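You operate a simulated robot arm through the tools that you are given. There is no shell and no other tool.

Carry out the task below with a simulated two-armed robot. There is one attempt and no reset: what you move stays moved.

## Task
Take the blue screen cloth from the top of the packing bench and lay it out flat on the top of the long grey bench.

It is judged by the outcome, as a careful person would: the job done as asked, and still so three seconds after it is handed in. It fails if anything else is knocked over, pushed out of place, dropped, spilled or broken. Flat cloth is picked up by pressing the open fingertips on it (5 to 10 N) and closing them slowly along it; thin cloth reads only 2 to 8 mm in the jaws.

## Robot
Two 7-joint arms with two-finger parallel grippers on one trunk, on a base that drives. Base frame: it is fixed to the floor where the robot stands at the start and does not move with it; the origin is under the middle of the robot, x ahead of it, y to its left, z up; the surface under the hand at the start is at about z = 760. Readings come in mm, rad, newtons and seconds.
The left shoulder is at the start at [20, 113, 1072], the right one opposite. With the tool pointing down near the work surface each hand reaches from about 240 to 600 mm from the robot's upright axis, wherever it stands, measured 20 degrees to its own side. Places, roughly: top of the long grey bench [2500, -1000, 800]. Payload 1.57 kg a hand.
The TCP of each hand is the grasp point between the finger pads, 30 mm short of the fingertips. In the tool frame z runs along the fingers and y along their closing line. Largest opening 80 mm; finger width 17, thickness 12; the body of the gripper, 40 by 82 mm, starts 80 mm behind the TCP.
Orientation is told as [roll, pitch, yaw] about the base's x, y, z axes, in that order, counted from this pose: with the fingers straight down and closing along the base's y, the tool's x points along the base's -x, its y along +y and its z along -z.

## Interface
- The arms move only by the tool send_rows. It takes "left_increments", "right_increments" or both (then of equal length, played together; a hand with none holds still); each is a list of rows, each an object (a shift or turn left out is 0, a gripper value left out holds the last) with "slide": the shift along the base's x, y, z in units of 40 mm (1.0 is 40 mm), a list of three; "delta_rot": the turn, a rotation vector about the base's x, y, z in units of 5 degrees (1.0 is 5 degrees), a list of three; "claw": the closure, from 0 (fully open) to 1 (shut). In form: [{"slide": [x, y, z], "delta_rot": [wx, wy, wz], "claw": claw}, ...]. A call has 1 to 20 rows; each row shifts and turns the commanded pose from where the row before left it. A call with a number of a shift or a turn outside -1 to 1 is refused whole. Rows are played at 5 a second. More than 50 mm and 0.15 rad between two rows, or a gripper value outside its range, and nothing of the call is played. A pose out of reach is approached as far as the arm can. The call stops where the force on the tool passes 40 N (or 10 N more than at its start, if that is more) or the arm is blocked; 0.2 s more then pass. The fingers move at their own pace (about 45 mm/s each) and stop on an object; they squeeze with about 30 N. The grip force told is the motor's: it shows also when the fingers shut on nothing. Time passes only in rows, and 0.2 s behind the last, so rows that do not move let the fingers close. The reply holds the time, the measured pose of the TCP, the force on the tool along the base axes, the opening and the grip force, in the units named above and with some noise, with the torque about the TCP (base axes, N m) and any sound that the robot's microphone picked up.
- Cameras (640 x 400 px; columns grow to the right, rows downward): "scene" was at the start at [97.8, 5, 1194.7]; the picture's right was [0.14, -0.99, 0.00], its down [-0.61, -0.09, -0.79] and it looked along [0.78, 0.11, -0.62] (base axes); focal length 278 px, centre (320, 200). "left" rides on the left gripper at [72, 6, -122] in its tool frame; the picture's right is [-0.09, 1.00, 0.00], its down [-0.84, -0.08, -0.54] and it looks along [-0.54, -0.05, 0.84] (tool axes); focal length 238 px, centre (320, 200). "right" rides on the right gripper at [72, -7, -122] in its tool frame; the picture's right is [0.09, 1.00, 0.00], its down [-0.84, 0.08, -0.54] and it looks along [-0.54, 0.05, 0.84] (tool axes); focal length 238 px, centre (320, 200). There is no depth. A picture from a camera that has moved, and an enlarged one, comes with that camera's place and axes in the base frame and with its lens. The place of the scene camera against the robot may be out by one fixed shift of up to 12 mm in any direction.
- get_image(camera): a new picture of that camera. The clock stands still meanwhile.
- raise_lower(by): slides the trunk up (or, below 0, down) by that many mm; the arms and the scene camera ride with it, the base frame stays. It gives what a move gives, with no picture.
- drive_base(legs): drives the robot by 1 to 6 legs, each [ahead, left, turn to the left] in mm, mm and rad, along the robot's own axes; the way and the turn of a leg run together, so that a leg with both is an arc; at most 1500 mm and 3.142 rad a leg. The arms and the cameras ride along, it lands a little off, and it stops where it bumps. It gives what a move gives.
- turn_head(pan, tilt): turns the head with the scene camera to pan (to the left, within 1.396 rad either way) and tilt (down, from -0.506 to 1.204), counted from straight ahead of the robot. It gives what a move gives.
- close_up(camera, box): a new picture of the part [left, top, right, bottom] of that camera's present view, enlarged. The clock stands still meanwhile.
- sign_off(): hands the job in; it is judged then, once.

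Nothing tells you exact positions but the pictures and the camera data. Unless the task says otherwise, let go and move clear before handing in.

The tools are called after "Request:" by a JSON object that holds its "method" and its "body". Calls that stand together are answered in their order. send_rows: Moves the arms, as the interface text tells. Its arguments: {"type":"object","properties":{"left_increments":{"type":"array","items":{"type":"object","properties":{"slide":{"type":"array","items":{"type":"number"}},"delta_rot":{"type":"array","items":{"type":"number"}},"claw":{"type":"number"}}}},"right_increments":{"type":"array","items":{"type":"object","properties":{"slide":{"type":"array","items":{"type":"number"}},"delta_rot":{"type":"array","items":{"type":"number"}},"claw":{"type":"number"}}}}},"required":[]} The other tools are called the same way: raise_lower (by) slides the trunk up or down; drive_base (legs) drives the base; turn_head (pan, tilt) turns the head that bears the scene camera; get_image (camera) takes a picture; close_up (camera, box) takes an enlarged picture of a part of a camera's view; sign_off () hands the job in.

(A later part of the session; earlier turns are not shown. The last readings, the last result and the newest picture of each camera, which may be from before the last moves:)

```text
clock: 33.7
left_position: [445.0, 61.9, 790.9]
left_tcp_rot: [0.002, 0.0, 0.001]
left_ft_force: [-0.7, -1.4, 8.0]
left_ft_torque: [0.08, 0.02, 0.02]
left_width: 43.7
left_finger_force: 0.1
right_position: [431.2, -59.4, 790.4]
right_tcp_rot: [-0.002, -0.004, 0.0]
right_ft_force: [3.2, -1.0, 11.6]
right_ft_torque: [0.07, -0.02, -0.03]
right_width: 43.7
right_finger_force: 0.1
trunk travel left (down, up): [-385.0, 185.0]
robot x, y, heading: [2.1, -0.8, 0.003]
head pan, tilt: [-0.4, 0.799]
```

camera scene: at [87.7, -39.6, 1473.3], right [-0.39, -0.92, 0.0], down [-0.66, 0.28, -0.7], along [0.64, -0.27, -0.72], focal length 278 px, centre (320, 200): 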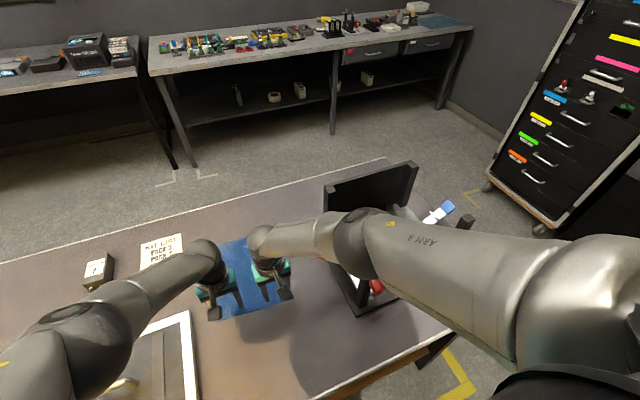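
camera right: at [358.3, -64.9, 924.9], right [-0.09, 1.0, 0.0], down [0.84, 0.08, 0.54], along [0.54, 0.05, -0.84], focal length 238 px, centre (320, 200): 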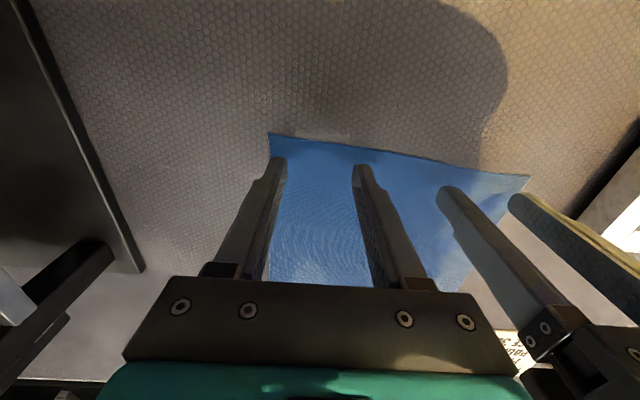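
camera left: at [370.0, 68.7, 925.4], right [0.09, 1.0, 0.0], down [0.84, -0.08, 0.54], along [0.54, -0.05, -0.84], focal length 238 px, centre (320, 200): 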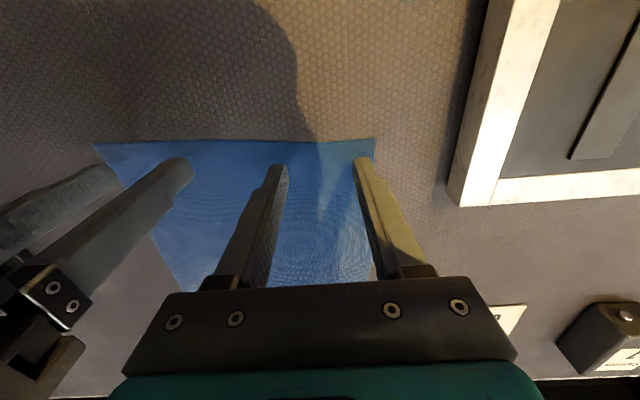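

Both hands are pressing at about 8–10 N. Now I'll close both grippers slowly along the cloth.

Request:
{"method": "send_rows", "body": {"right_increments": [{"slide": [0, 0, 0.005], "claw": 0.48}, {"claw": 0.51}, {"claw": 0.54}, {"claw": 0.57}, {"claw": 0.6}, {"claw": 0.63}, {"claw": 0.66}, {"claw": 0.69}, {"claw": 0.72}, {"claw": 0.75}], "left_increments": [{"claw": 0.48}, {"claw": 0.51}, {"claw": 0.54}, {"claw": 0.57}, {"claw": 0.6}, {"claw": 0.63}, {"claw": 0.66}, {"claw": 0.69}, {"claw": 0.72}, {"claw": 0.75}]}}

Request:
{"method": "get_image", "body": {"camera": "left"}}

Request:
{"method": "get_image", "body": {"camera": "right"}}

```text
clock: 35.9
left_position: [445.8, 61.5, 790.8]
left_tcp_rot: [0.0, -0.001, -0.001]
left_ft_force: [0.6, -1.6, 8.4]
left_ft_torque: [0.03, 0.03, 0.0]
left_width: 19.4
left_finger_force: 0.0
right_position: [430.4, -59.7, 791.0]
right_tcp_rot: [-0.001, -0.001, 0.0]
right_ft_force: [0.9, 1.8, 10.4]
right_ft_torque: [0.06, 0.02, 0.01]
right_width: 19.9
right_finger_force: 0.1
trunk travel left (down, up): [-385.0, 185.0]
robot x, y, heading: [0.3, -3.0, -0.004]
head pan, tilt: [-0.4, 0.799]
```

```text
taken
camera left: at [372.9, 68.3, 913.3], right [0.09, 1.0, 0.0], down [0.84, -0.08, 0.54], along [0.54, -0.05, -0.84], focal length 238 px, centre (320, 200)
```

left: 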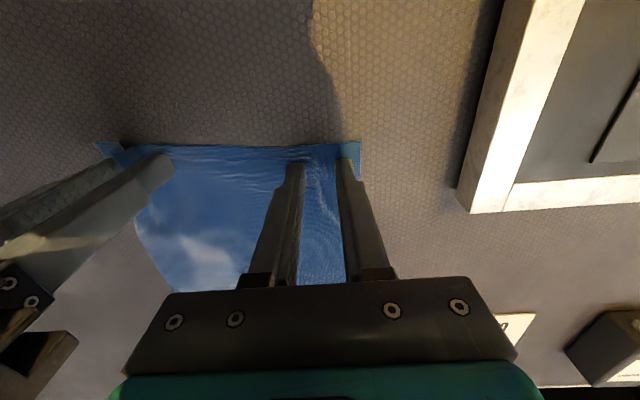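

```text
taken
camera right: at [357.7, -65.5, 913.0], right [-0.09, 1.0, 0.0], down [0.84, 0.08, 0.54], along [0.54, 0.05, -0.84], focal length 238 px, centre (320, 200)
```

right: 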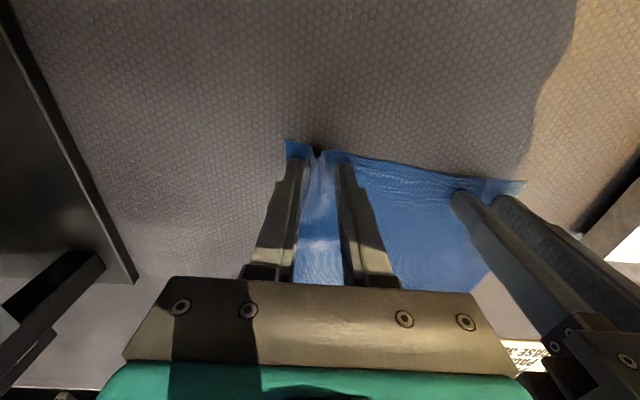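

The cloth is gathering into a fold between the fingers of both hands. I'll keep closing slowly until both grip.

Request:
{"method": "send_rows", "body": {"right_increments": [{"claw": 0.78}, {"claw": 0.81}, {"claw": 0.84}, {"claw": 0.87}, {"claw": 0.9}, {"claw": 0.93}, {"claw": 0.96}, {"claw": 1.0}, {"claw": 1.0}, {"claw": 1.0}], "left_increments": [{"claw": 0.78}, {"claw": 0.81}, {"claw": 0.84}, {"claw": 0.87}, {"claw": 0.9}, {"claw": 0.93}, {"claw": 0.96}, {"claw": 1.0}, {"claw": 1.0}, {"claw": 1.0}]}}

Request:
{"method": "get_image", "body": {"camera": "left"}}

Request:
{"method": "get_image", "body": {"camera": "right"}}

```text
clock: 38.1
left_position: [446.2, 62.0, 791.6]
left_tcp_rot: [-0.001, 0.0, -0.001]
left_ft_force: [0.0, -2.1, 10.5]
left_ft_torque: [-0.03, 0.02, 0.02]
left_width: 1.4
left_finger_force: 23.2
right_position: [430.5, -59.8, 792.0]
right_tcp_rot: [-0.002, -0.001, 0.001]
right_ft_force: [1.1, 2.5, 8.3]
right_ft_torque: [0.09, 0.01, 0.02]
right_width: 1.7
right_finger_force: 23.9
trunk travel left (down, up): [-385.0, 185.0]
robot x, y, heading: [-2.2, 3.5, -0.0]
head pan, tilt: [-0.4, 0.799]
```

```text
taken
camera left: at [373.0, 68.2, 913.4], right [0.09, 1.0, 0.0], down [0.84, -0.08, 0.54], along [0.54, -0.05, -0.84], focal length 238 px, centre (320, 200)
```

left: 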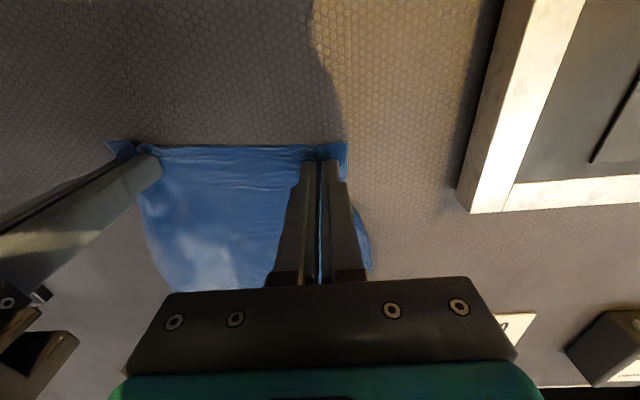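

```text
taken
camera right: at [357.7, -65.2, 913.0], right [-0.09, 1.0, 0.0], down [0.84, 0.08, 0.54], along [0.54, 0.05, -0.84], focal length 238 px, centre (320, 200)
```

right: 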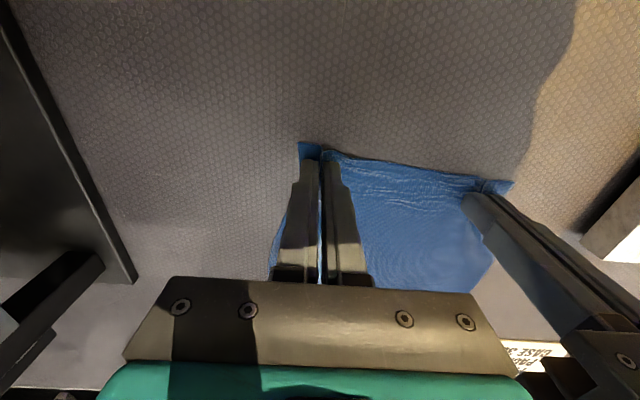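

Both grippers are shut and read about 1.5 mm, with cloth seen between the pads. I'll lift a little and check that both hold it.

Request:
{"method": "send_rows", "body": {"right_increments": [{"slide": [0, 0, 0.2]}, {"slide": [0, 0, 0.4]}, {"slide": [0, 0, 0.4]}, {"slide": [0, 0, 0.5]}, {"slide": [0, 0, 0]}], "left_increments": [{"slide": [0, 0, 0.2]}, {"slide": [0, 0, 0.4]}, {"slide": [0, 0, 0.4]}, {"slide": [0, 0, 0.5]}, {"slide": [0, 0, 0]}]}}

Request:
{"method": "get_image", "body": {"camera": "left"}}

Request:
{"method": "get_image", "body": {"camera": "right"}}

```text
clock: 39.3
left_position: [445.6, 62.8, 850.8]
left_tcp_rot: [0.0, 0.003, 0.0]
left_ft_force: [0.2, -3.1, 0.1]
left_ft_torque: [-0.08, -0.02, -0.02]
left_width: 1.3
left_finger_force: 23.4
right_position: [430.9, -58.8, 850.7]
right_tcp_rot: [-0.002, -0.002, 0.001]
right_ft_force: [-0.3, 3.5, -0.7]
right_ft_torque: [0.1, 0.02, 0.04]
right_width: 2.3
right_finger_force: 24.2
trunk travel left (down, up): [-385.0, 185.0]
robot x, y, heading: [2.9, 0.7, -0.0]
head pan, tilt: [-0.4, 0.799]
```

```text
taken
camera left: at [373.7, 68.9, 972.7], right [0.09, 1.0, 0.0], down [0.84, -0.08, 0.54], along [0.54, -0.05, -0.84], focal length 238 px, centre (320, 200)
```

left: 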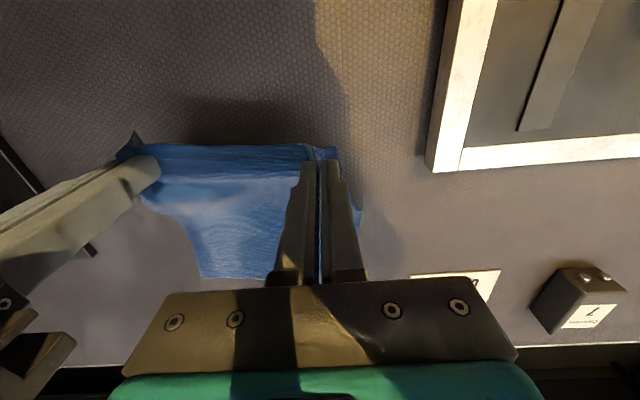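

```text
taken
camera right: at [358.4, -65.1, 972.8], right [-0.09, 1.0, 0.0], down [0.84, 0.08, 0.54], along [0.54, 0.05, -0.84], focal length 238 px, centre (320, 200)
```

right: 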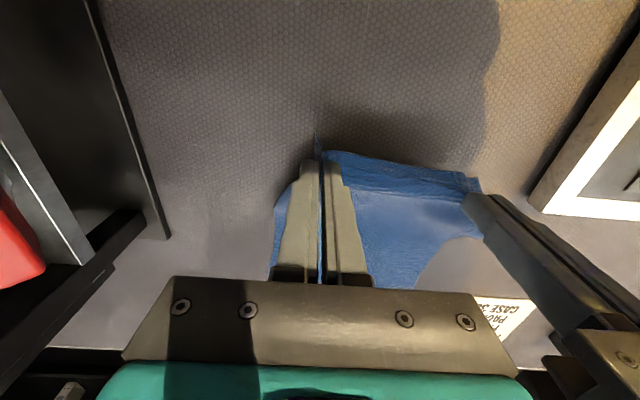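

Both hands hold the cloth with light tension between them. I'll ease the tension slightly and lift it straight up until its far edge clears the bench.

Request:
{"method": "send_rows", "body": {"right_increments": [{"slide": [0, 0.03, 0.8]}, {"slide": [0, 0, 0.9]}, {"slide": [0, 0, 0.9]}, {"slide": [0, 0, 0.9]}, {"slide": [0, 0, 0.9]}, {"slide": [0, 0, 0.9]}, {"slide": [0, 0, 0]}, {"slide": [0, 0, 0]}], "left_increments": [{"slide": [0, -0.03, 0.8]}, {"slide": [0, 0, 0.9]}, {"slide": [0, 0, 0.9]}, {"slide": [0, 0, 0.9]}, {"slide": [0, 0, 0.9]}, {"slide": [0, 0, 0.9]}, {"slide": [0, 0, 0]}, {"slide": [0, 0, 0]}]}}

Request:
{"method": "turn_head", "body": {"pan": -0.2, "tilt": 0.7}}

Request:
{"method": "get_image", "body": {"camera": "scene"}}

Request:
{"method": "get_image", "body": {"camera": "left"}}

```text
clock: 41.1
left_position: [444.6, 61.5, 1063.1]
left_tcp_rot: [0.0, 0.002, 0.003]
left_ft_force: [-0.2, -0.5, 0.4]
left_ft_torque: [-0.06, -0.01, -0.01]
left_width: 1.6
left_finger_force: 23.4
right_position: [433.0, -59.6, 1063.5]
right_tcp_rot: [-0.001, 0.0, 0.0]
right_ft_force: [0.1, 2.2, -0.3]
right_ft_torque: [0.06, 0.02, 0.04]
right_width: 2.0
right_finger_force: 23.0
trunk travel left (down, up): [-385.0, 185.0]
robot x, y, heading: [2.4, 1.1, 0.001]
head pan, tilt: [-0.4, 0.799]
```

```text
clock: 41.9
left_position: [446.3, 59.9, 1061.2]
left_tcp_rot: [0.0, 0.004, 0.001]
left_ft_force: [-1.2, -1.8, 0.0]
left_ft_torque: [-0.06, 0.02, -0.01]
left_width: 1.4
left_finger_force: 23.5
right_position: [431.0, -59.6, 1064.0]
right_tcp_rot: [-0.003, 0.0, 0.0]
right_ft_force: [0.9, 1.3, -0.3]
right_ft_torque: [0.05, 0.02, 0.0]
right_width: 1.7
right_finger_force: 23.6
trunk travel left (down, up): [-385.0, 185.0]
robot x, y, heading: [1.3, 0.5, -0.004]
head pan, tilt: [-0.201, 0.7]
```

```text
taken
camera scene: at [96.5, -25.2, 1451.6], right [-0.2, -0.98, 0.0], down [-0.63, 0.13, -0.76], along [0.75, -0.15, -0.64], focal length 278 px, centre (320, 200)
```

scene: 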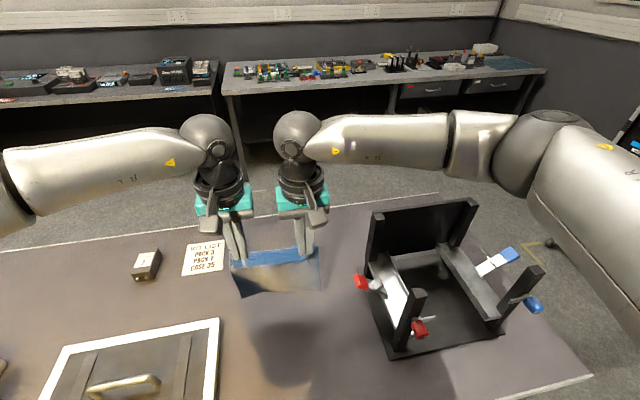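

```text
taken
camera left: at [373.5, 66.7, 1185.0], right [0.09, 1.0, 0.0], down [0.84, -0.08, 0.54], along [0.54, -0.05, -0.84], focal length 238 px, centre (320, 200)
```

left: 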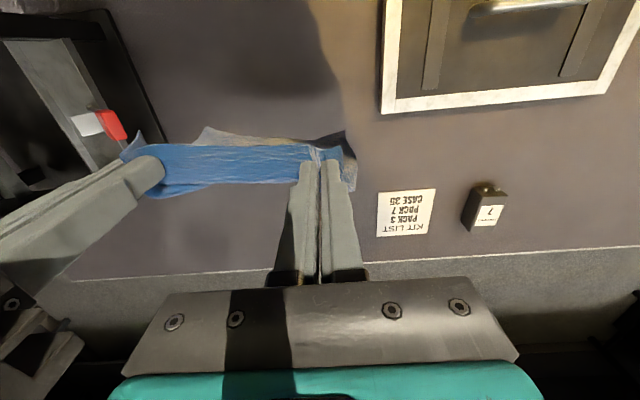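

The cloth now hangs free between both hands and the packing bench things look undisturbed. Before driving I'll study the grey bench for a free patch and the way round the packing bench.

Request:
{"method": "close_up", "body": {"camera": "scene", "box": [215, 30, 555, 120]}}

Request:
{"method": "turn_head", "body": {"pan": -1.0, "tilt": 0.6}}

Request:
{"method": "get_image", "body": {"camera": "scene"}}

Request:
{"method": "turn_head", "body": {"pan": -1.39, "tilt": 0.8}}

Request:
{"method": "get_image", "body": {"camera": "scene"}}

```text
1.88 times, centred on (385, 75) of scene
camera zoom: at [96.5, -25.2, 1451.6], right [-0.2, -0.98, 0.0], down [-0.63, 0.13, -0.76], along [0.75, -0.15, -0.64], focal length 523 px, centre (198, 435)
```

zoom: 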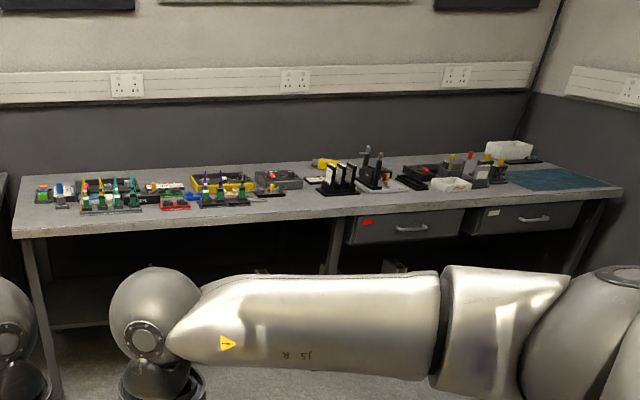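

```text
clock: 43.0
left_position: [445.6, 60.8, 1062.6]
left_tcp_rot: [0.0, 0.001, 0.0]
left_ft_force: [-0.1, -1.4, 0.9]
left_ft_torque: [-0.06, 0.01, -0.01]
left_width: 1.4
left_finger_force: 23.2
right_position: [432.7, -58.2, 1062.8]
right_tcp_rot: [-0.001, 0.001, -0.001]
right_ft_force: [0.7, 1.8, -0.3]
right_ft_torque: [0.01, -0.05, 0.04]
right_width: 1.9
right_finger_force: 23.7
trunk travel left (down, up): [-385.0, 185.0]
robot x, y, heading: [1.9, -2.0, -0.002]
head pan, tilt: [-1.0, 0.6]
```

```text
taken
camera scene: at [61.1, -82.5, 1460.2], right [-0.84, -0.54, 0.0], down [-0.31, 0.48, -0.83], along [0.45, -0.69, -0.57], focal length 278 px, centre (320, 200)
```

scene: 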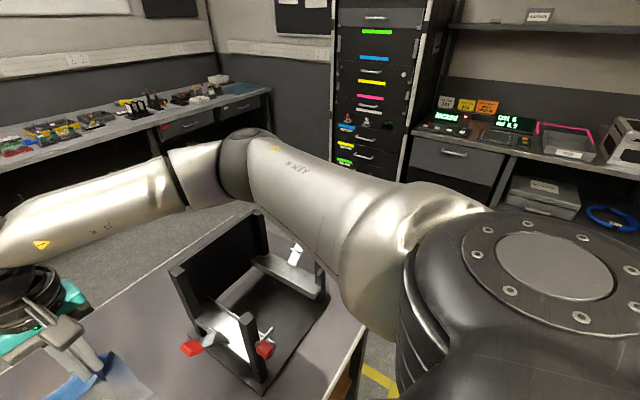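

```text
clock: 43.9
left_position: [446.0, 61.9, 1063.2]
left_tcp_rot: [-0.001, 0.004, 0.003]
left_ft_force: [-0.7, -1.3, 0.5]
left_ft_torque: [-0.05, 0.01, -0.02]
left_width: 1.2
left_finger_force: 23.6
right_position: [431.6, -58.2, 1062.5]
right_tcp_rot: [-0.002, 0.0, 0.002]
right_ft_force: [-0.5, 2.8, -0.2]
right_ft_torque: [0.03, 0.0, 0.07]
right_width: 2.2
right_finger_force: 23.3
trunk travel left (down, up): [-385.0, 185.0]
robot x, y, heading: [-1.2, -1.7, 0.002]
head pan, tilt: [-1.389, 0.799]
```

```text
taken
camera scene: at [27.9, -87.5, 1443.4], right [-0.98, -0.18, 0.0], down [-0.13, 0.7, -0.7], along [0.13, -0.69, -0.72], focal length 278 px, centre (320, 200)
```

scene: 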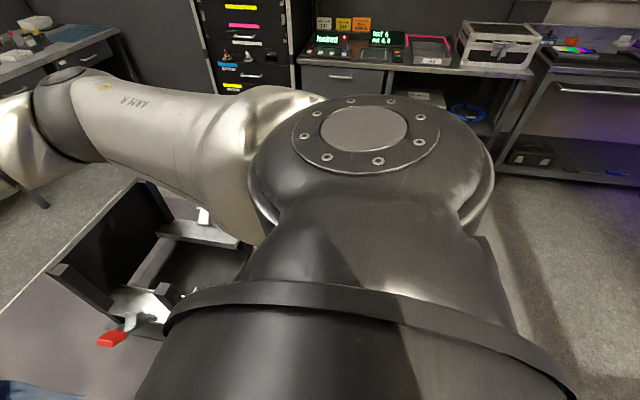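

There's a free strip along the front of the grey bench, which spans about x 2050–2800. The way round is right past the packing bench's end at y ≈ -650, so I'll check what is beside and behind me before backing away.

Request:
{"method": "turn_head", "body": {"pan": -1.39, "tilt": 0.3}}

Request:
{"method": "get_image", "body": {"camera": "scene"}}

Request:
{"method": "turn_head", "body": {"pan": 1.39, "tilt": 0.5}}

Request:
{"method": "get_image", "body": {"camera": "scene"}}

```text
clock: 44.8
left_position: [445.6, 59.5, 1063.0]
left_tcp_rot: [-0.001, 0.004, 0.002]
left_ft_force: [-0.2, -1.6, 0.3]
left_ft_torque: [-0.04, -0.03, 0.02]
left_width: 1.3
left_finger_force: 22.9
right_position: [431.3, -59.5, 1062.7]
right_tcp_rot: [-0.002, 0.0, -0.001]
right_ft_force: [0.4, 1.2, 0.3]
right_ft_torque: [0.02, -0.01, 0.02]
right_width: 2.0
right_finger_force: 23.2
trunk travel left (down, up): [-385.0, 185.0]
robot x, y, heading: [5.1, -0.9, -0.003]
head pan, tilt: [-1.389, 0.3]
```

```text
taken
camera scene: at [30.1, -100.0, 1487.6], right [-0.98, -0.18, 0.0], down [-0.05, 0.29, -0.95], along [0.17, -0.94, -0.3], focal length 278 px, centre (320, 200)
```

scene: 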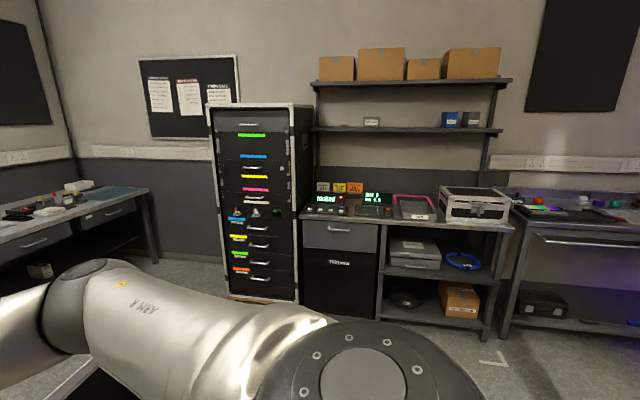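

```text
clock: 47.2
left_position: [445.2, 61.2, 1062.4]
left_tcp_rot: [-0.002, 0.002, 0.0]
left_ft_force: [-0.3, -1.6, 0.4]
left_ft_torque: [-0.03, -0.01, -0.02]
left_width: 1.3
left_finger_force: 23.5
right_position: [431.7, -59.5, 1062.7]
right_tcp_rot: [-0.002, 0.001, 0.001]
right_ft_force: [0.9, 2.0, -0.3]
right_ft_torque: [0.06, 0.02, -0.03]
right_width: 1.7
right_finger_force: 23.1
trunk travel left (down, up): [-385.0, 185.0]
robot x, y, heading: [3.6, 0.0, -0.007]
head pan, tilt: [1.389, 0.499]
```

```text
taken
camera scene: at [29.9, 81.3, 1469.3], right [0.98, -0.18, 0.0], down [-0.09, -0.47, -0.88], along [0.16, 0.86, -0.48], focal length 278 px, centre (320, 200)
```

scene: 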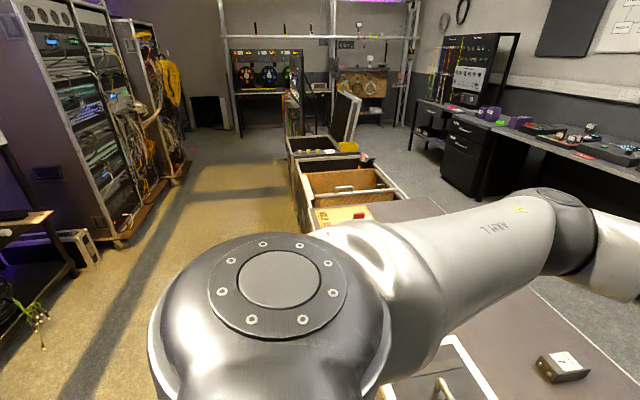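

Behind me is clear for over a metre, and the right-hand aisle runs from y ≈ -650 to about -1830. I'll raise the trunk for extra clearance, then back straight off from the bench.

Request:
{"method": "raise_lower", "body": {"by": 120}}

Request:
{"method": "drive_base", "body": {"legs": [[-380, 0, 0]]}}

Request:
{"method": "turn_head", "body": {"pan": -0.6, "tilt": 0.6}}

Request:
{"method": "get_image", "body": {"camera": "scene"}}

```text
clock: 48.7
left_position: [445.2, 61.8, 1183.0]
left_tcp_rot: [0.001, 0.002, -0.001]
left_ft_force: [-0.7, -2.1, -0.5]
left_ft_torque: [-0.04, 0.0, 0.0]
left_width: 1.4
left_finger_force: 23.0
right_position: [431.6, -59.3, 1182.4]
right_tcp_rot: [-0.001, 0.001, 0.0]
right_ft_force: [0.3, 0.6, -0.6]
right_ft_torque: [0.03, -0.01, 0.04]
right_width: 1.8
right_finger_force: 23.2
trunk travel left (down, up): [-505.0, 65.0]
robot x, y, heading: [0.8, 1.3, 0.0]
head pan, tilt: [1.389, 0.499]
```

```text
clock: 51.1
left_position: [70.6, 59.2, 1183.0]
left_tcp_rot: [0.0, 0.0, -0.003]
left_ft_force: [-0.3, -1.1, 0.0]
left_ft_torque: [-0.04, -0.09, 0.01]
left_width: 1.4
left_finger_force: 23.9
right_position: [56.5, -59.9, 1183.0]
right_tcp_rot: [-0.001, 0.0, -0.005]
right_ft_force: [-0.8, 0.8, -0.7]
right_ft_torque: [0.06, -0.02, 0.03]
right_width: 2.1
right_finger_force: 23.8
trunk travel left (down, up): [-505.0, 65.0]
robot x, y, heading: [-374.2, 4.6, -0.002]
head pan, tilt: [1.389, 0.499]
```

```text
clock: 53.0
left_position: [71.8, 61.1, 1182.5]
left_tcp_rot: [0.0, 0.001, -0.004]
left_ft_force: [0.5, -2.1, -0.4]
left_ft_torque: [-0.04, -0.02, -0.01]
left_width: 1.3
left_finger_force: 22.9
right_position: [57.4, -59.3, 1183.0]
right_tcp_rot: [-0.002, 0.0, -0.005]
right_ft_force: [0.0, 1.0, 0.8]
right_ft_torque: [0.03, -0.04, -0.01]
right_width: 1.7
right_finger_force: 23.4
trunk travel left (down, up): [-505.0, 65.0]
robot x, y, heading: [-372.7, 2.7, -0.007]
head pan, tilt: [-0.6, 0.6]
```

```text
taken
camera scene: at [-288.2, -57.2, 1580.2], right [-0.57, -0.82, 0.0], down [-0.46, 0.32, -0.83], along [0.68, -0.47, -0.56], focal length 278 px, centre (320, 200)
```

scene: 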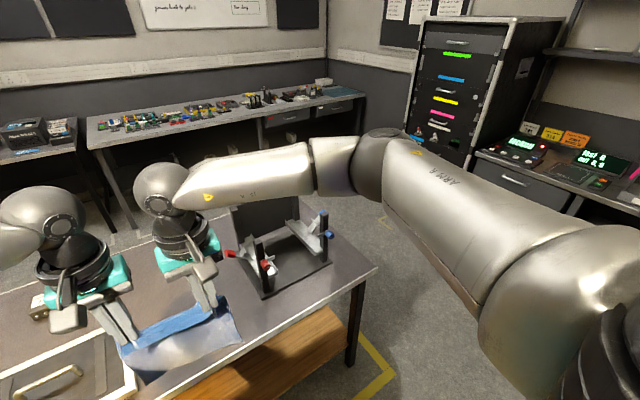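

The cloth is off the bench and hanging free in front of me. I'll slide right into the aisle, then drive ahead past the packing bench's end in stages.

Request:
{"method": "drive_base", "body": {"legs": [[0, -1130, 0]]}}

Request:
{"method": "turn_head", "body": {"pan": 0.0, "tilt": 0.6}}

Request:
{"method": "get_image", "body": {"camera": "scene"}}

Request:
{"method": "turn_head", "body": {"pan": -0.9, "tilt": 0.6}}

Request:
{"method": "get_image", "body": {"camera": "scene"}}

```text
clock: 58.8
left_position: [60.2, -1077.3, 1183.1]
left_tcp_rot: [0.0, 0.001, -0.015]
left_ft_force: [-0.1, -0.8, 0.1]
left_ft_torque: [-0.04, 0.01, 0.02]
left_width: 1.4
left_finger_force: 23.5
right_position: [44.1, -1197.1, 1184.0]
right_tcp_rot: [-0.001, -0.001, -0.016]
right_ft_force: [0.4, 1.6, -0.3]
right_ft_torque: [0.03, 0.01, 0.03]
right_width: 2.2
right_finger_force: 23.5
trunk travel left (down, up): [-505.0, 65.0]
robot x, y, heading: [-382.9, -1135.3, -0.016]
head pan, tilt: [-0.6, 0.6]
```

```text
clock: 59.8
left_position: [60.7, -1078.7, 1182.1]
left_tcp_rot: [-0.001, 0.001, -0.014]
left_ft_force: [-0.1, -1.3, -0.5]
left_ft_torque: [-0.04, -0.02, -0.01]
left_width: 1.4
left_finger_force: 23.1
right_position: [44.1, -1196.1, 1183.5]
right_tcp_rot: [-0.001, -0.001, -0.016]
right_ft_force: [0.1, 1.9, 0.7]
right_ft_torque: [0.06, 0.02, 0.01]
right_width: 2.1
right_finger_force: 23.2
trunk travel left (down, up): [-505.0, 65.0]
robot x, y, heading: [-382.4, -1129.9, -0.015]
head pan, tilt: [0.0, 0.6]
```

```text
taken
camera scene: at [-284.5, -1141.5, 1580.2], right [-0.02, -1.0, 0.0], down [-0.56, 0.01, -0.83], along [0.82, -0.01, -0.56], focal length 278 px, centre (320, 200)
```

scene: 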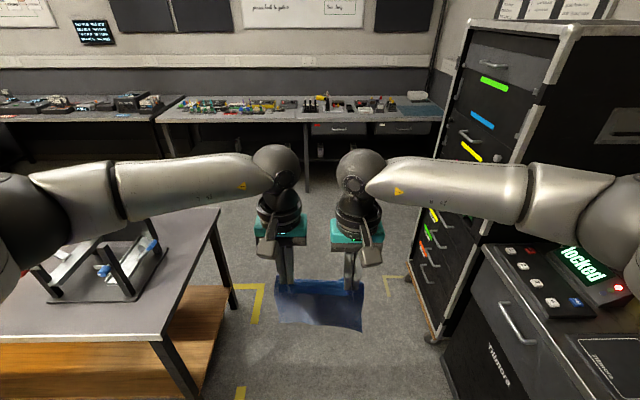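

```text
clock: 61.0
left_position: [61.3, -1076.5, 1183.2]
left_tcp_rot: [0.0, 0.002, -0.015]
left_ft_force: [0.3, -1.5, 1.3]
left_ft_torque: [-0.05, -0.02, -0.01]
left_width: 1.5
left_finger_force: 22.8
right_position: [44.9, -1196.4, 1183.3]
right_tcp_rot: [-0.003, 0.001, -0.014]
right_ft_force: [-0.1, 1.7, 0.1]
right_ft_torque: [0.0, 0.02, 0.03]
right_width: 1.7
right_finger_force: 23.6
trunk travel left (down, up): [-505.0, 65.0]
robot x, y, heading: [-385.0, -1129.9, -0.015]
head pan, tilt: [-0.901, 0.6]
```

```text
taken
camera scene: at [-318.9, -1210.0, 1580.2], right [-0.79, -0.61, 0.0], down [-0.34, 0.45, -0.83], along [0.5, -0.65, -0.56], focal length 278 px, centre (320, 200)
```

scene: 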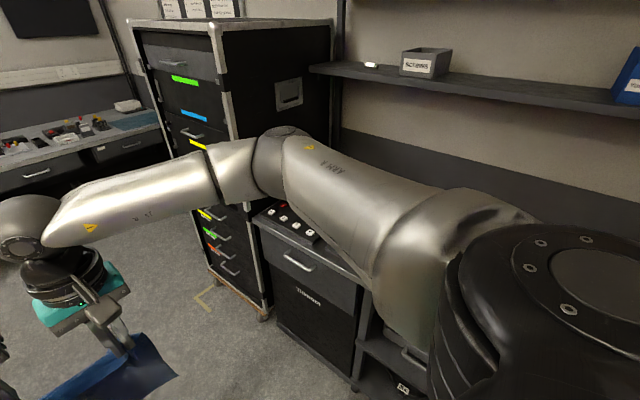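

The aisle is clear: packing bench end on my left, the tall drawer cabinet's front about 150 mm beyond my right elbow. I'll shift slightly left and drive ahead in stages.

Request:
{"method": "drive_base", "body": {"legs": [[100, 40, 0.015], [700, 0, 0]]}}

Request:
{"method": "get_image", "body": {"camera": "scene"}}

Request:
{"method": "turn_head", "body": {"pan": 0.0, "tilt": 0.6}}

Request:
{"method": "get_image", "body": {"camera": "scene"}}

```text
clock: 65.7
left_position: [860.1, -1032.8, 1182.6]
left_tcp_rot: [0.001, 0.003, -0.001]
left_ft_force: [-0.4, -2.0, -0.8]
left_ft_torque: [-0.04, 0.03, -0.02]
left_width: 1.4
left_finger_force: 23.8
right_position: [846.3, -1152.8, 1183.2]
right_tcp_rot: [-0.001, 0.0, 0.0]
right_ft_force: [0.5, 0.7, -0.3]
right_ft_torque: [0.04, -0.01, 0.02]
right_width: 2.3
right_finger_force: 23.4
trunk travel left (down, up): [-505.0, 65.0]
robot x, y, heading: [415.6, -1095.4, -0.004]
head pan, tilt: [-0.901, 0.6]
```

```text
taken
camera scene: at [482.8, -1170.7, 1580.2], right [-0.78, -0.62, 0.0], down [-0.35, 0.44, -0.82], along [0.51, -0.65, -0.57], focal length 278 px, centre (320, 200)
```

scene: 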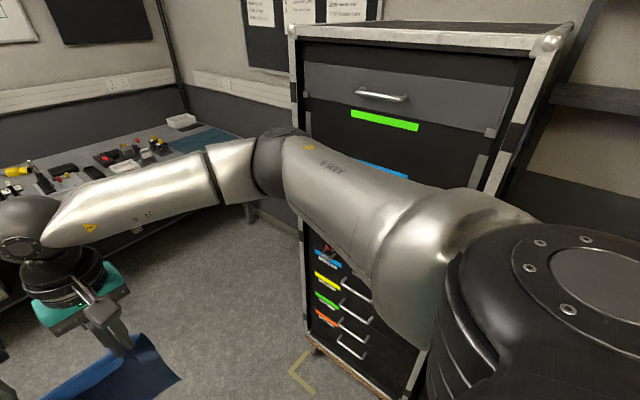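

```text
clock: 66.8
left_position: [859.2, -1032.6, 1183.8]
left_tcp_rot: [0.0, 0.001, -0.001]
left_ft_force: [-0.4, -1.6, 0.8]
left_ft_torque: [-0.03, -0.01, 0.0]
left_width: 1.3
left_finger_force: 23.4
right_position: [845.6, -1151.4, 1183.4]
right_tcp_rot: [-0.001, 0.0, 0.003]
right_ft_force: [0.1, 1.9, 0.4]
right_ft_torque: [0.03, 0.01, 0.04]
right_width: 2.0
right_finger_force: 23.7
trunk travel left (down, up): [-505.0, 65.0]
robot x, y, heading: [416.6, -1093.3, -0.001]
head pan, tilt: [0.0, 0.6]
```

```text
taken
camera scene: at [516.0, -1101.6, 1580.2], right [0.0, -1.0, 0.0], down [-0.56, 0.0, -0.83], along [0.83, 0.0, -0.56], focal length 278 px, centre (320, 200)
```

scene: 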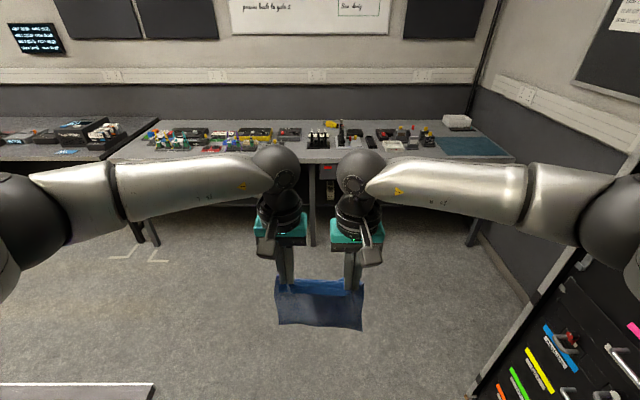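

The way ahead to the grey bench is open. I'll drive on to about 1.2 m and look at the bench surface from closer.

Request:
{"method": "drive_base", "body": {"legs": [[850, 0, 0]]}}

Request:
{"method": "turn_head", "body": {"pan": 0.0, "tilt": 0.55}}

Request:
{"method": "get_image", "body": {"camera": "scene"}}

Request:
{"method": "close_up", "body": {"camera": "scene", "box": [80, 90, 580, 250]}}

```text
clock: 71.4
left_position: [1714.0, -1034.0, 1183.5]
left_tcp_rot: [-0.001, 0.002, 0.002]
left_ft_force: [0.3, -2.1, -1.0]
left_ft_torque: [-0.04, 0.01, 0.06]
left_width: 1.5
left_finger_force: 23.1
right_position: [1698.9, -1153.4, 1183.4]
right_tcp_rot: [-0.002, 0.001, 0.0]
right_ft_force: [0.2, 1.2, 0.4]
right_ft_torque: [0.05, 0.02, 0.02]
right_width: 2.0
right_finger_force: 23.9
trunk travel left (down, up): [-505.0, 65.0]
robot x, y, heading: [1267.7, -1091.3, -0.002]
head pan, tilt: [0.0, 0.6]
```

```text
clock: 72.0
left_position: [1713.6, -1034.2, 1183.4]
left_tcp_rot: [0.0, 0.002, -0.001]
left_ft_force: [-0.4, -1.8, 0.7]
left_ft_torque: [0.02, 0.0, -0.02]
left_width: 1.5
left_finger_force: 23.4
right_position: [1699.7, -1153.7, 1182.8]
right_tcp_rot: [-0.002, 0.001, -0.001]
right_ft_force: [-1.0, 1.1, 0.1]
right_ft_torque: [0.02, 0.0, 0.0]
right_width: 2.1
right_finger_force: 24.2
trunk travel left (down, up): [-505.0, 65.0]
robot x, y, heading: [1268.5, -1095.7, -0.005]
head pan, tilt: [0.0, 0.55]
```

```text
taken
camera scene: at [1371.2, -1102.7, 1584.7], right [0.0, -1.0, 0.0], down [-0.52, 0.0, -0.85], along [0.85, 0.0, -0.52], focal length 278 px, centre (320, 200)
```

scene: 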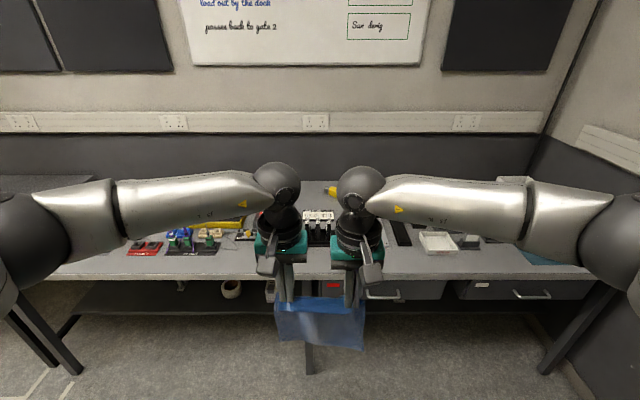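

```text
1.28 times, centred on (330, 170) of scene
camera zoom: at [1371.2, -1102.7, 1584.7], right [0.0, -1.0, 0.0], down [-0.52, 0.0, -0.85], along [0.85, 0.0, -0.52], focal length 355 px, centre (307, 238)
```

zoom: 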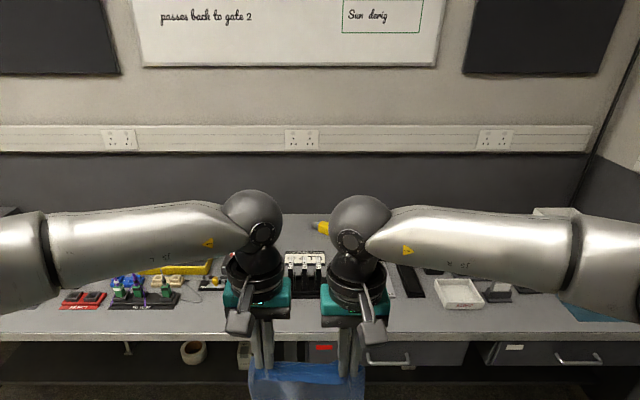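

The grey bench is just ahead; its front edge appears near x ≈ 2110. My arms block the head's view, so I'll use the hand cameras too.

Request:
{"method": "get_image", "body": {"camera": "left"}}

Request:
{"method": "get_image", "body": {"camera": "right"}}

Request:
{"method": "turn_head", "body": {"pan": 0.4, "tilt": 0.6}}

Request:
{"method": "get_image", "body": {"camera": "scene"}}

```text
taken
camera left: at [1641.5, -1028.2, 1305.1], right [0.09, 1.0, 0.0], down [0.84, -0.08, 0.54], along [0.54, -0.05, -0.84], focal length 238 px, centre (320, 200)
```

left: 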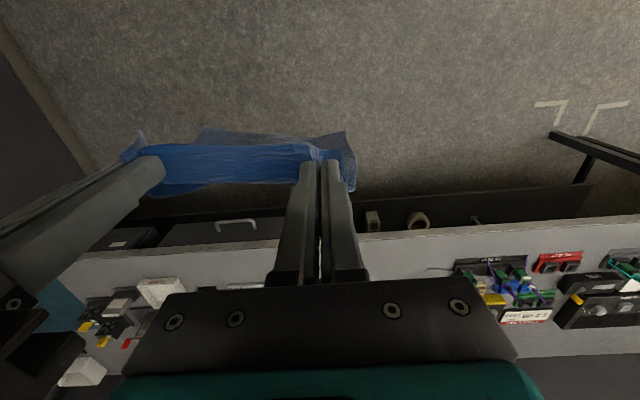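

```text
taken
camera right: at [1626.8, -1159.7, 1304.9], right [-0.09, 1.0, 0.0], down [0.84, 0.08, 0.54], along [0.54, 0.05, -0.84], focal length 238 px, centre (320, 200)
```

right: 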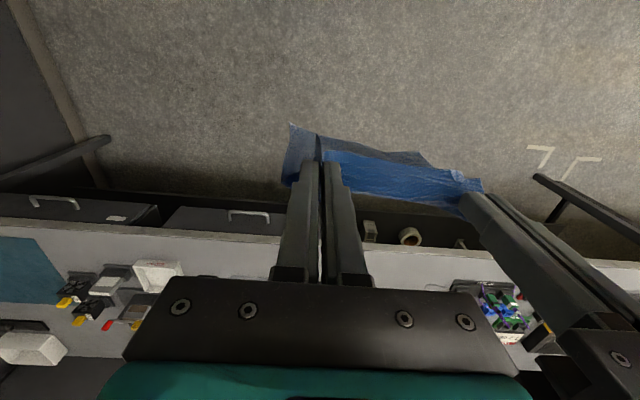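

```text
clock: 72.9
left_position: [1714.4, -1033.7, 1182.8]
left_tcp_rot: [-0.001, 0.001, -0.002]
left_ft_force: [-0.6, -0.2, 0.2]
left_ft_torque: [-0.04, -0.01, -0.02]
left_width: 1.3
left_finger_force: 24.0
right_position: [1698.8, -1154.8, 1184.1]
right_tcp_rot: [-0.001, -0.001, -0.001]
right_ft_force: [-0.7, 1.2, -0.3]
right_ft_torque: [0.03, 0.02, 0.01]
right_width: 2.2
right_finger_force: 23.5
trunk travel left (down, up): [-505.0, 65.0]
robot x, y, heading: [1269.9, -1098.0, 0.002]
head pan, tilt: [0.4, 0.6]
```

```text
taken
camera scene: at [1362.9, -1068.5, 1580.2], right [0.39, -0.92, 0.0], down [-0.52, -0.22, -0.83], along [0.76, 0.32, -0.56], focal length 278 px, centre (320, 200)
```

scene: 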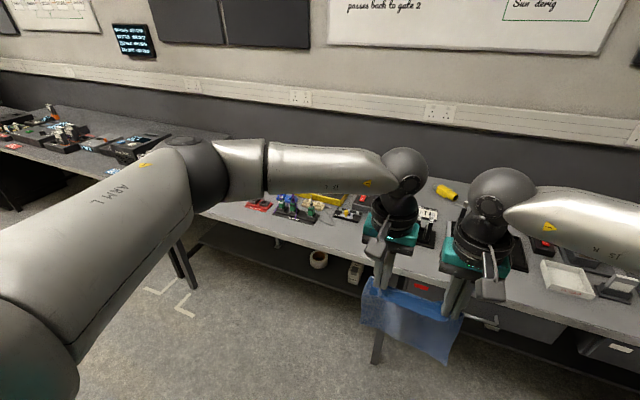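

The bench's front edge is at x ≈ 2100, with a free patch around y ≈ -800 to -1050 between the coloured parts and the black stand. I'll move in closer and left so I can inspect that patch with the hand cameras.

Request:
{"method": "drive_base", "body": {"legs": [[310, 165, 0]]}}

Request:
{"method": "get_image", "body": {"camera": "left"}}

Request:
{"method": "get_image", "body": {"camera": "right"}}

Request:
{"method": "turn_head", "body": {"pan": 0.0, "tilt": 0.75}}

Request:
{"method": "get_image", "body": {"camera": "scene"}}

```text
clock: 75.2
left_position: [2026.2, -872.6, 1181.9]
left_tcp_rot: [-0.001, 0.001, -0.003]
left_ft_force: [0.0, -1.5, 0.1]
left_ft_torque: [-0.04, 0.02, -0.02]
left_width: 1.4
left_finger_force: 23.6
right_position: [2012.1, -991.1, 1182.6]
right_tcp_rot: [-0.002, 0.001, -0.001]
right_ft_force: [0.3, 1.9, -0.2]
right_ft_torque: [0.04, 0.0, 0.06]
right_width: 2.0
right_finger_force: 23.2
trunk travel left (down, up): [-505.0, 65.0]
robot x, y, heading: [1581.4, -932.6, -0.008]
head pan, tilt: [0.4, 0.6]
```

```text
taken
camera left: at [1954.3, -866.0, 1304.9], right [0.09, 1.0, 0.0], down [0.84, -0.08, 0.54], along [0.54, -0.05, -0.84], focal length 238 px, centre (320, 200)
```

left: 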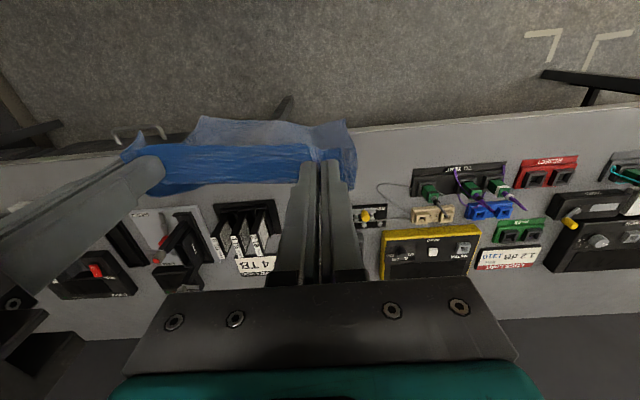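

```text
taken
camera right: at [1939.3, -997.5, 1304.8], right [-0.09, 1.0, 0.0], down [0.84, 0.08, 0.54], along [0.54, 0.05, -0.84], focal length 238 px, centre (320, 200)
```

right: 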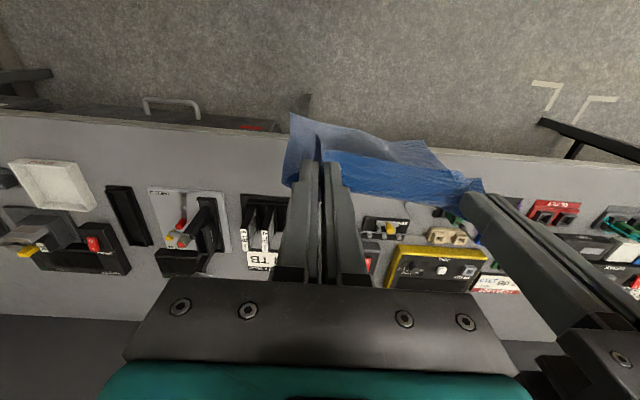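

```text
clock: 76.0
left_position: [2024.8, -872.7, 1182.4]
left_tcp_rot: [0.001, 0.003, -0.002]
left_ft_force: [-0.1, -0.7, -1.0]
left_ft_torque: [-0.06, -0.01, -0.03]
left_width: 1.5
left_finger_force: 23.2
right_position: [2012.5, -992.1, 1183.4]
right_tcp_rot: [-0.002, 0.001, -0.002]
right_ft_force: [0.0, 1.3, 0.4]
right_ft_torque: [0.04, -0.01, 0.01]
right_width: 2.0
right_finger_force: 23.3
trunk travel left (down, up): [-505.0, 65.0]
robot x, y, heading: [1585.0, -933.7, -0.003]
head pan, tilt: [0.0, 0.75]
```

```text
taken
camera scene: at [1676.4, -940.1, 1567.4], right [0.0, -1.0, 0.0], down [-0.68, 0.0, -0.73], along [0.73, 0.0, -0.68], focal length 278 px, centre (320, 200)
```

scene: 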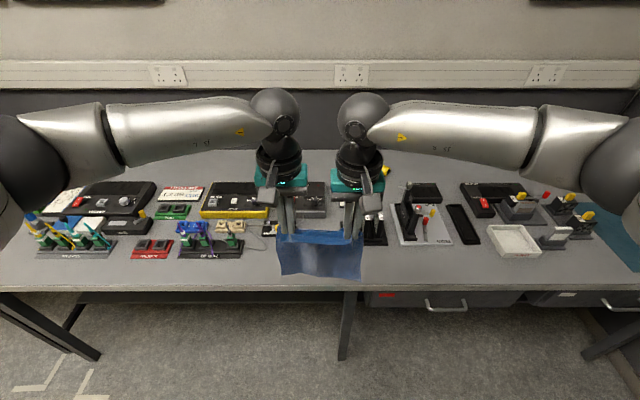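

Now the bench is clear to see: near y ≈ -930 the gap between the parts is too narrow for the whole cloth. The left end of the bench looked emptier, so I'll look at both ends.

Request:
{"method": "turn_head", "body": {"pan": 0.75, "tilt": 0.6}}

Request:
{"method": "get_image", "body": {"camera": "scene"}}

Request:
{"method": "turn_head", "body": {"pan": -0.7, "tilt": 0.6}}

Request:
{"method": "get_image", "body": {"camera": "scene"}}

```text
clock: 77.1
left_position: [2025.9, -873.5, 1182.7]
left_tcp_rot: [0.0, 0.002, 0.0]
left_ft_force: [-0.3, -1.5, 0.2]
left_ft_torque: [-0.02, -0.01, -0.02]
left_width: 1.4
left_finger_force: 23.3
right_position: [2011.2, -991.5, 1183.6]
right_tcp_rot: [-0.001, -0.001, -0.001]
right_ft_force: [0.3, 1.7, 0.8]
right_ft_torque: [0.04, 0.01, 0.01]
right_width: 2.1
right_finger_force: 23.7
trunk travel left (down, up): [-505.0, 65.0]
robot x, y, heading: [1577.8, -932.0, -0.001]
head pan, tilt: [0.75, 0.6]
```

```text
taken
camera scene: at [1658.5, -879.9, 1580.2], right [0.68, -0.73, 0.0], down [-0.42, -0.38, -0.82], along [0.61, 0.56, -0.57], focal length 278 px, centre (320, 200)
```

scene: 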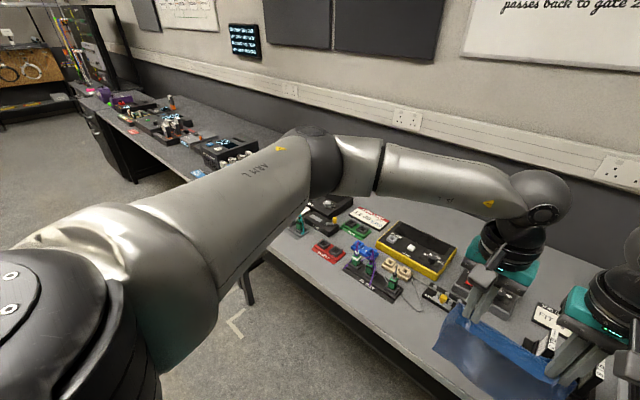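

```text
clock: 78.7
left_position: [2024.9, -871.8, 1183.1]
left_tcp_rot: [0.0, 0.002, -0.001]
left_ft_force: [-0.1, -1.0, -0.5]
left_ft_torque: [-0.04, -0.02, -0.01]
left_width: 1.5
left_finger_force: 23.6
right_position: [2011.6, -991.4, 1182.6]
right_tcp_rot: [-0.001, 0.0, -0.001]
right_ft_force: [0.8, 1.2, -0.5]
right_ft_torque: [0.02, -0.01, 0.03]
right_width: 2.0
right_finger_force: 23.7
trunk travel left (down, up): [-505.0, 65.0]
robot x, y, heading: [1584.9, -929.7, -0.005]
head pan, tilt: [-0.7, 0.6]
```

```text
taken
camera scene: at [1661.0, -997.0, 1580.2], right [-0.65, -0.76, 0.0], down [-0.43, 0.37, -0.83], along [0.63, -0.53, -0.56], focal length 278 px, centre (320, 200)
```

scene: 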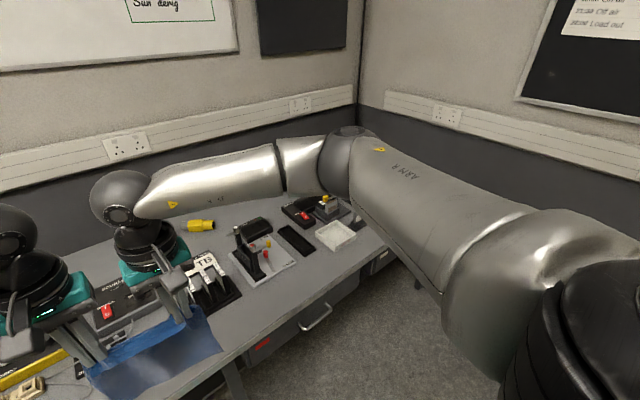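

In front of me the gap between the black stand and the small knobbed box is only about 155 mm, too small for the roughly 200 x 235 mm cloth. I'll slide left along the bench to check its left end, which looked open.

Request:
{"method": "drive_base", "body": {"legs": [[-40, 950, 0]]}}

Request:
{"method": "get_image", "body": {"camera": "left"}}

Request:
{"method": "get_image", "body": {"camera": "right"}}

Request:
{"method": "turn_head", "body": {"pan": 0.0, "tilt": 0.75}}

Request:
{"method": "get_image", "body": {"camera": "scene"}}

```text
clock: 83.7
left_position: [1988.4, 78.8, 1182.8]
left_tcp_rot: [0.003, 0.001, 0.002]
left_ft_force: [-0.4, -0.4, 0.4]
left_ft_torque: [-0.04, -0.02, -0.02]
left_width: 1.3
left_finger_force: 23.6
right_position: [1973.0, -40.7, 1182.8]
right_tcp_rot: [0.0, 0.0, 0.0]
right_ft_force: [0.8, 1.0, 0.6]
right_ft_torque: [0.03, -0.01, 0.03]
right_width: 2.1
right_finger_force: 23.2
trunk travel left (down, up): [-505.0, 65.0]
robot x, y, heading: [1543.4, 19.0, 0.003]
head pan, tilt: [-0.7, 0.6]
```

```text
taken
camera left: at [1915.9, 84.7, 1305.1], right [0.09, 1.0, 0.0], down [0.84, -0.08, 0.54], along [0.54, -0.05, -0.84], focal length 238 px, centre (320, 200)
```

left: 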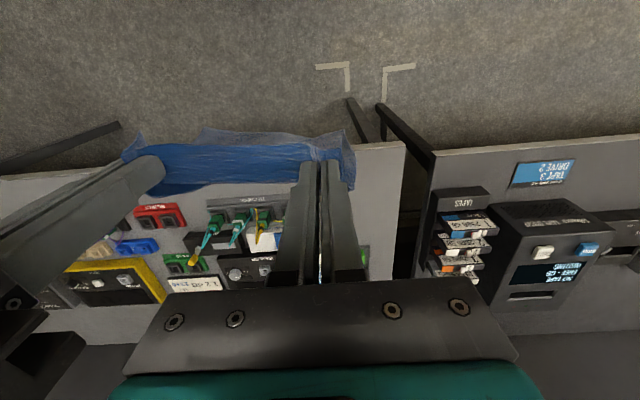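

```text
taken
camera right: at [1901.2, -46.9, 1305.0], right [-0.09, 1.0, 0.0], down [0.84, 0.08, 0.54], along [0.54, 0.05, -0.84], focal length 238 px, centre (320, 200)
```

right: 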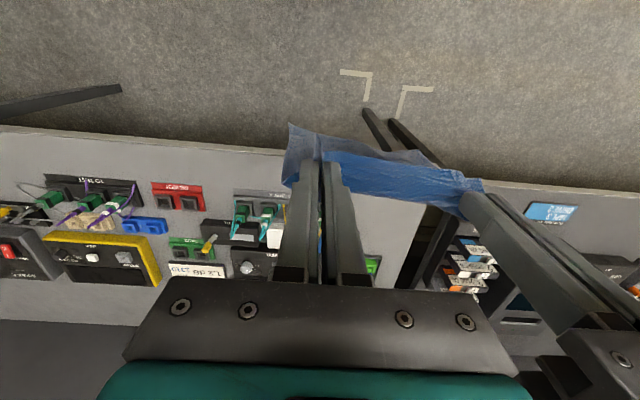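

```text
clock: 84.7
left_position: [1989.0, 78.5, 1181.5]
left_tcp_rot: [0.0, 0.002, 0.001]
left_ft_force: [-0.3, -1.2, -0.3]
left_ft_torque: [-0.05, 0.0, -0.02]
left_width: 1.3
left_finger_force: 23.3
right_position: [1973.5, -40.7, 1183.2]
right_tcp_rot: [-0.002, 0.0, 0.0]
right_ft_force: [-0.4, 0.8, -0.3]
right_ft_torque: [0.06, -0.01, 0.0]
right_width: 1.8
right_finger_force: 23.6
trunk travel left (down, up): [-505.0, 65.0]
robot x, y, heading: [1543.6, 18.5, 0.001]
head pan, tilt: [0.0, 0.75]
```

```text
taken
camera scene: at [1638.7, 9.8, 1567.3], right [0.0, -1.0, 0.0], down [-0.68, 0.0, -0.73], along [0.73, 0.0, -0.68], focal length 278 px, centre (320, 200)
```

scene: 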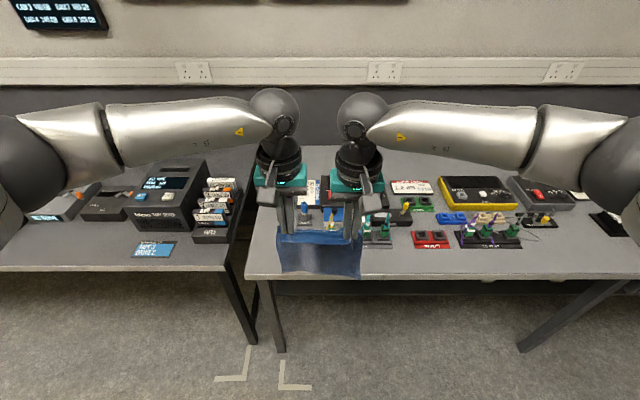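

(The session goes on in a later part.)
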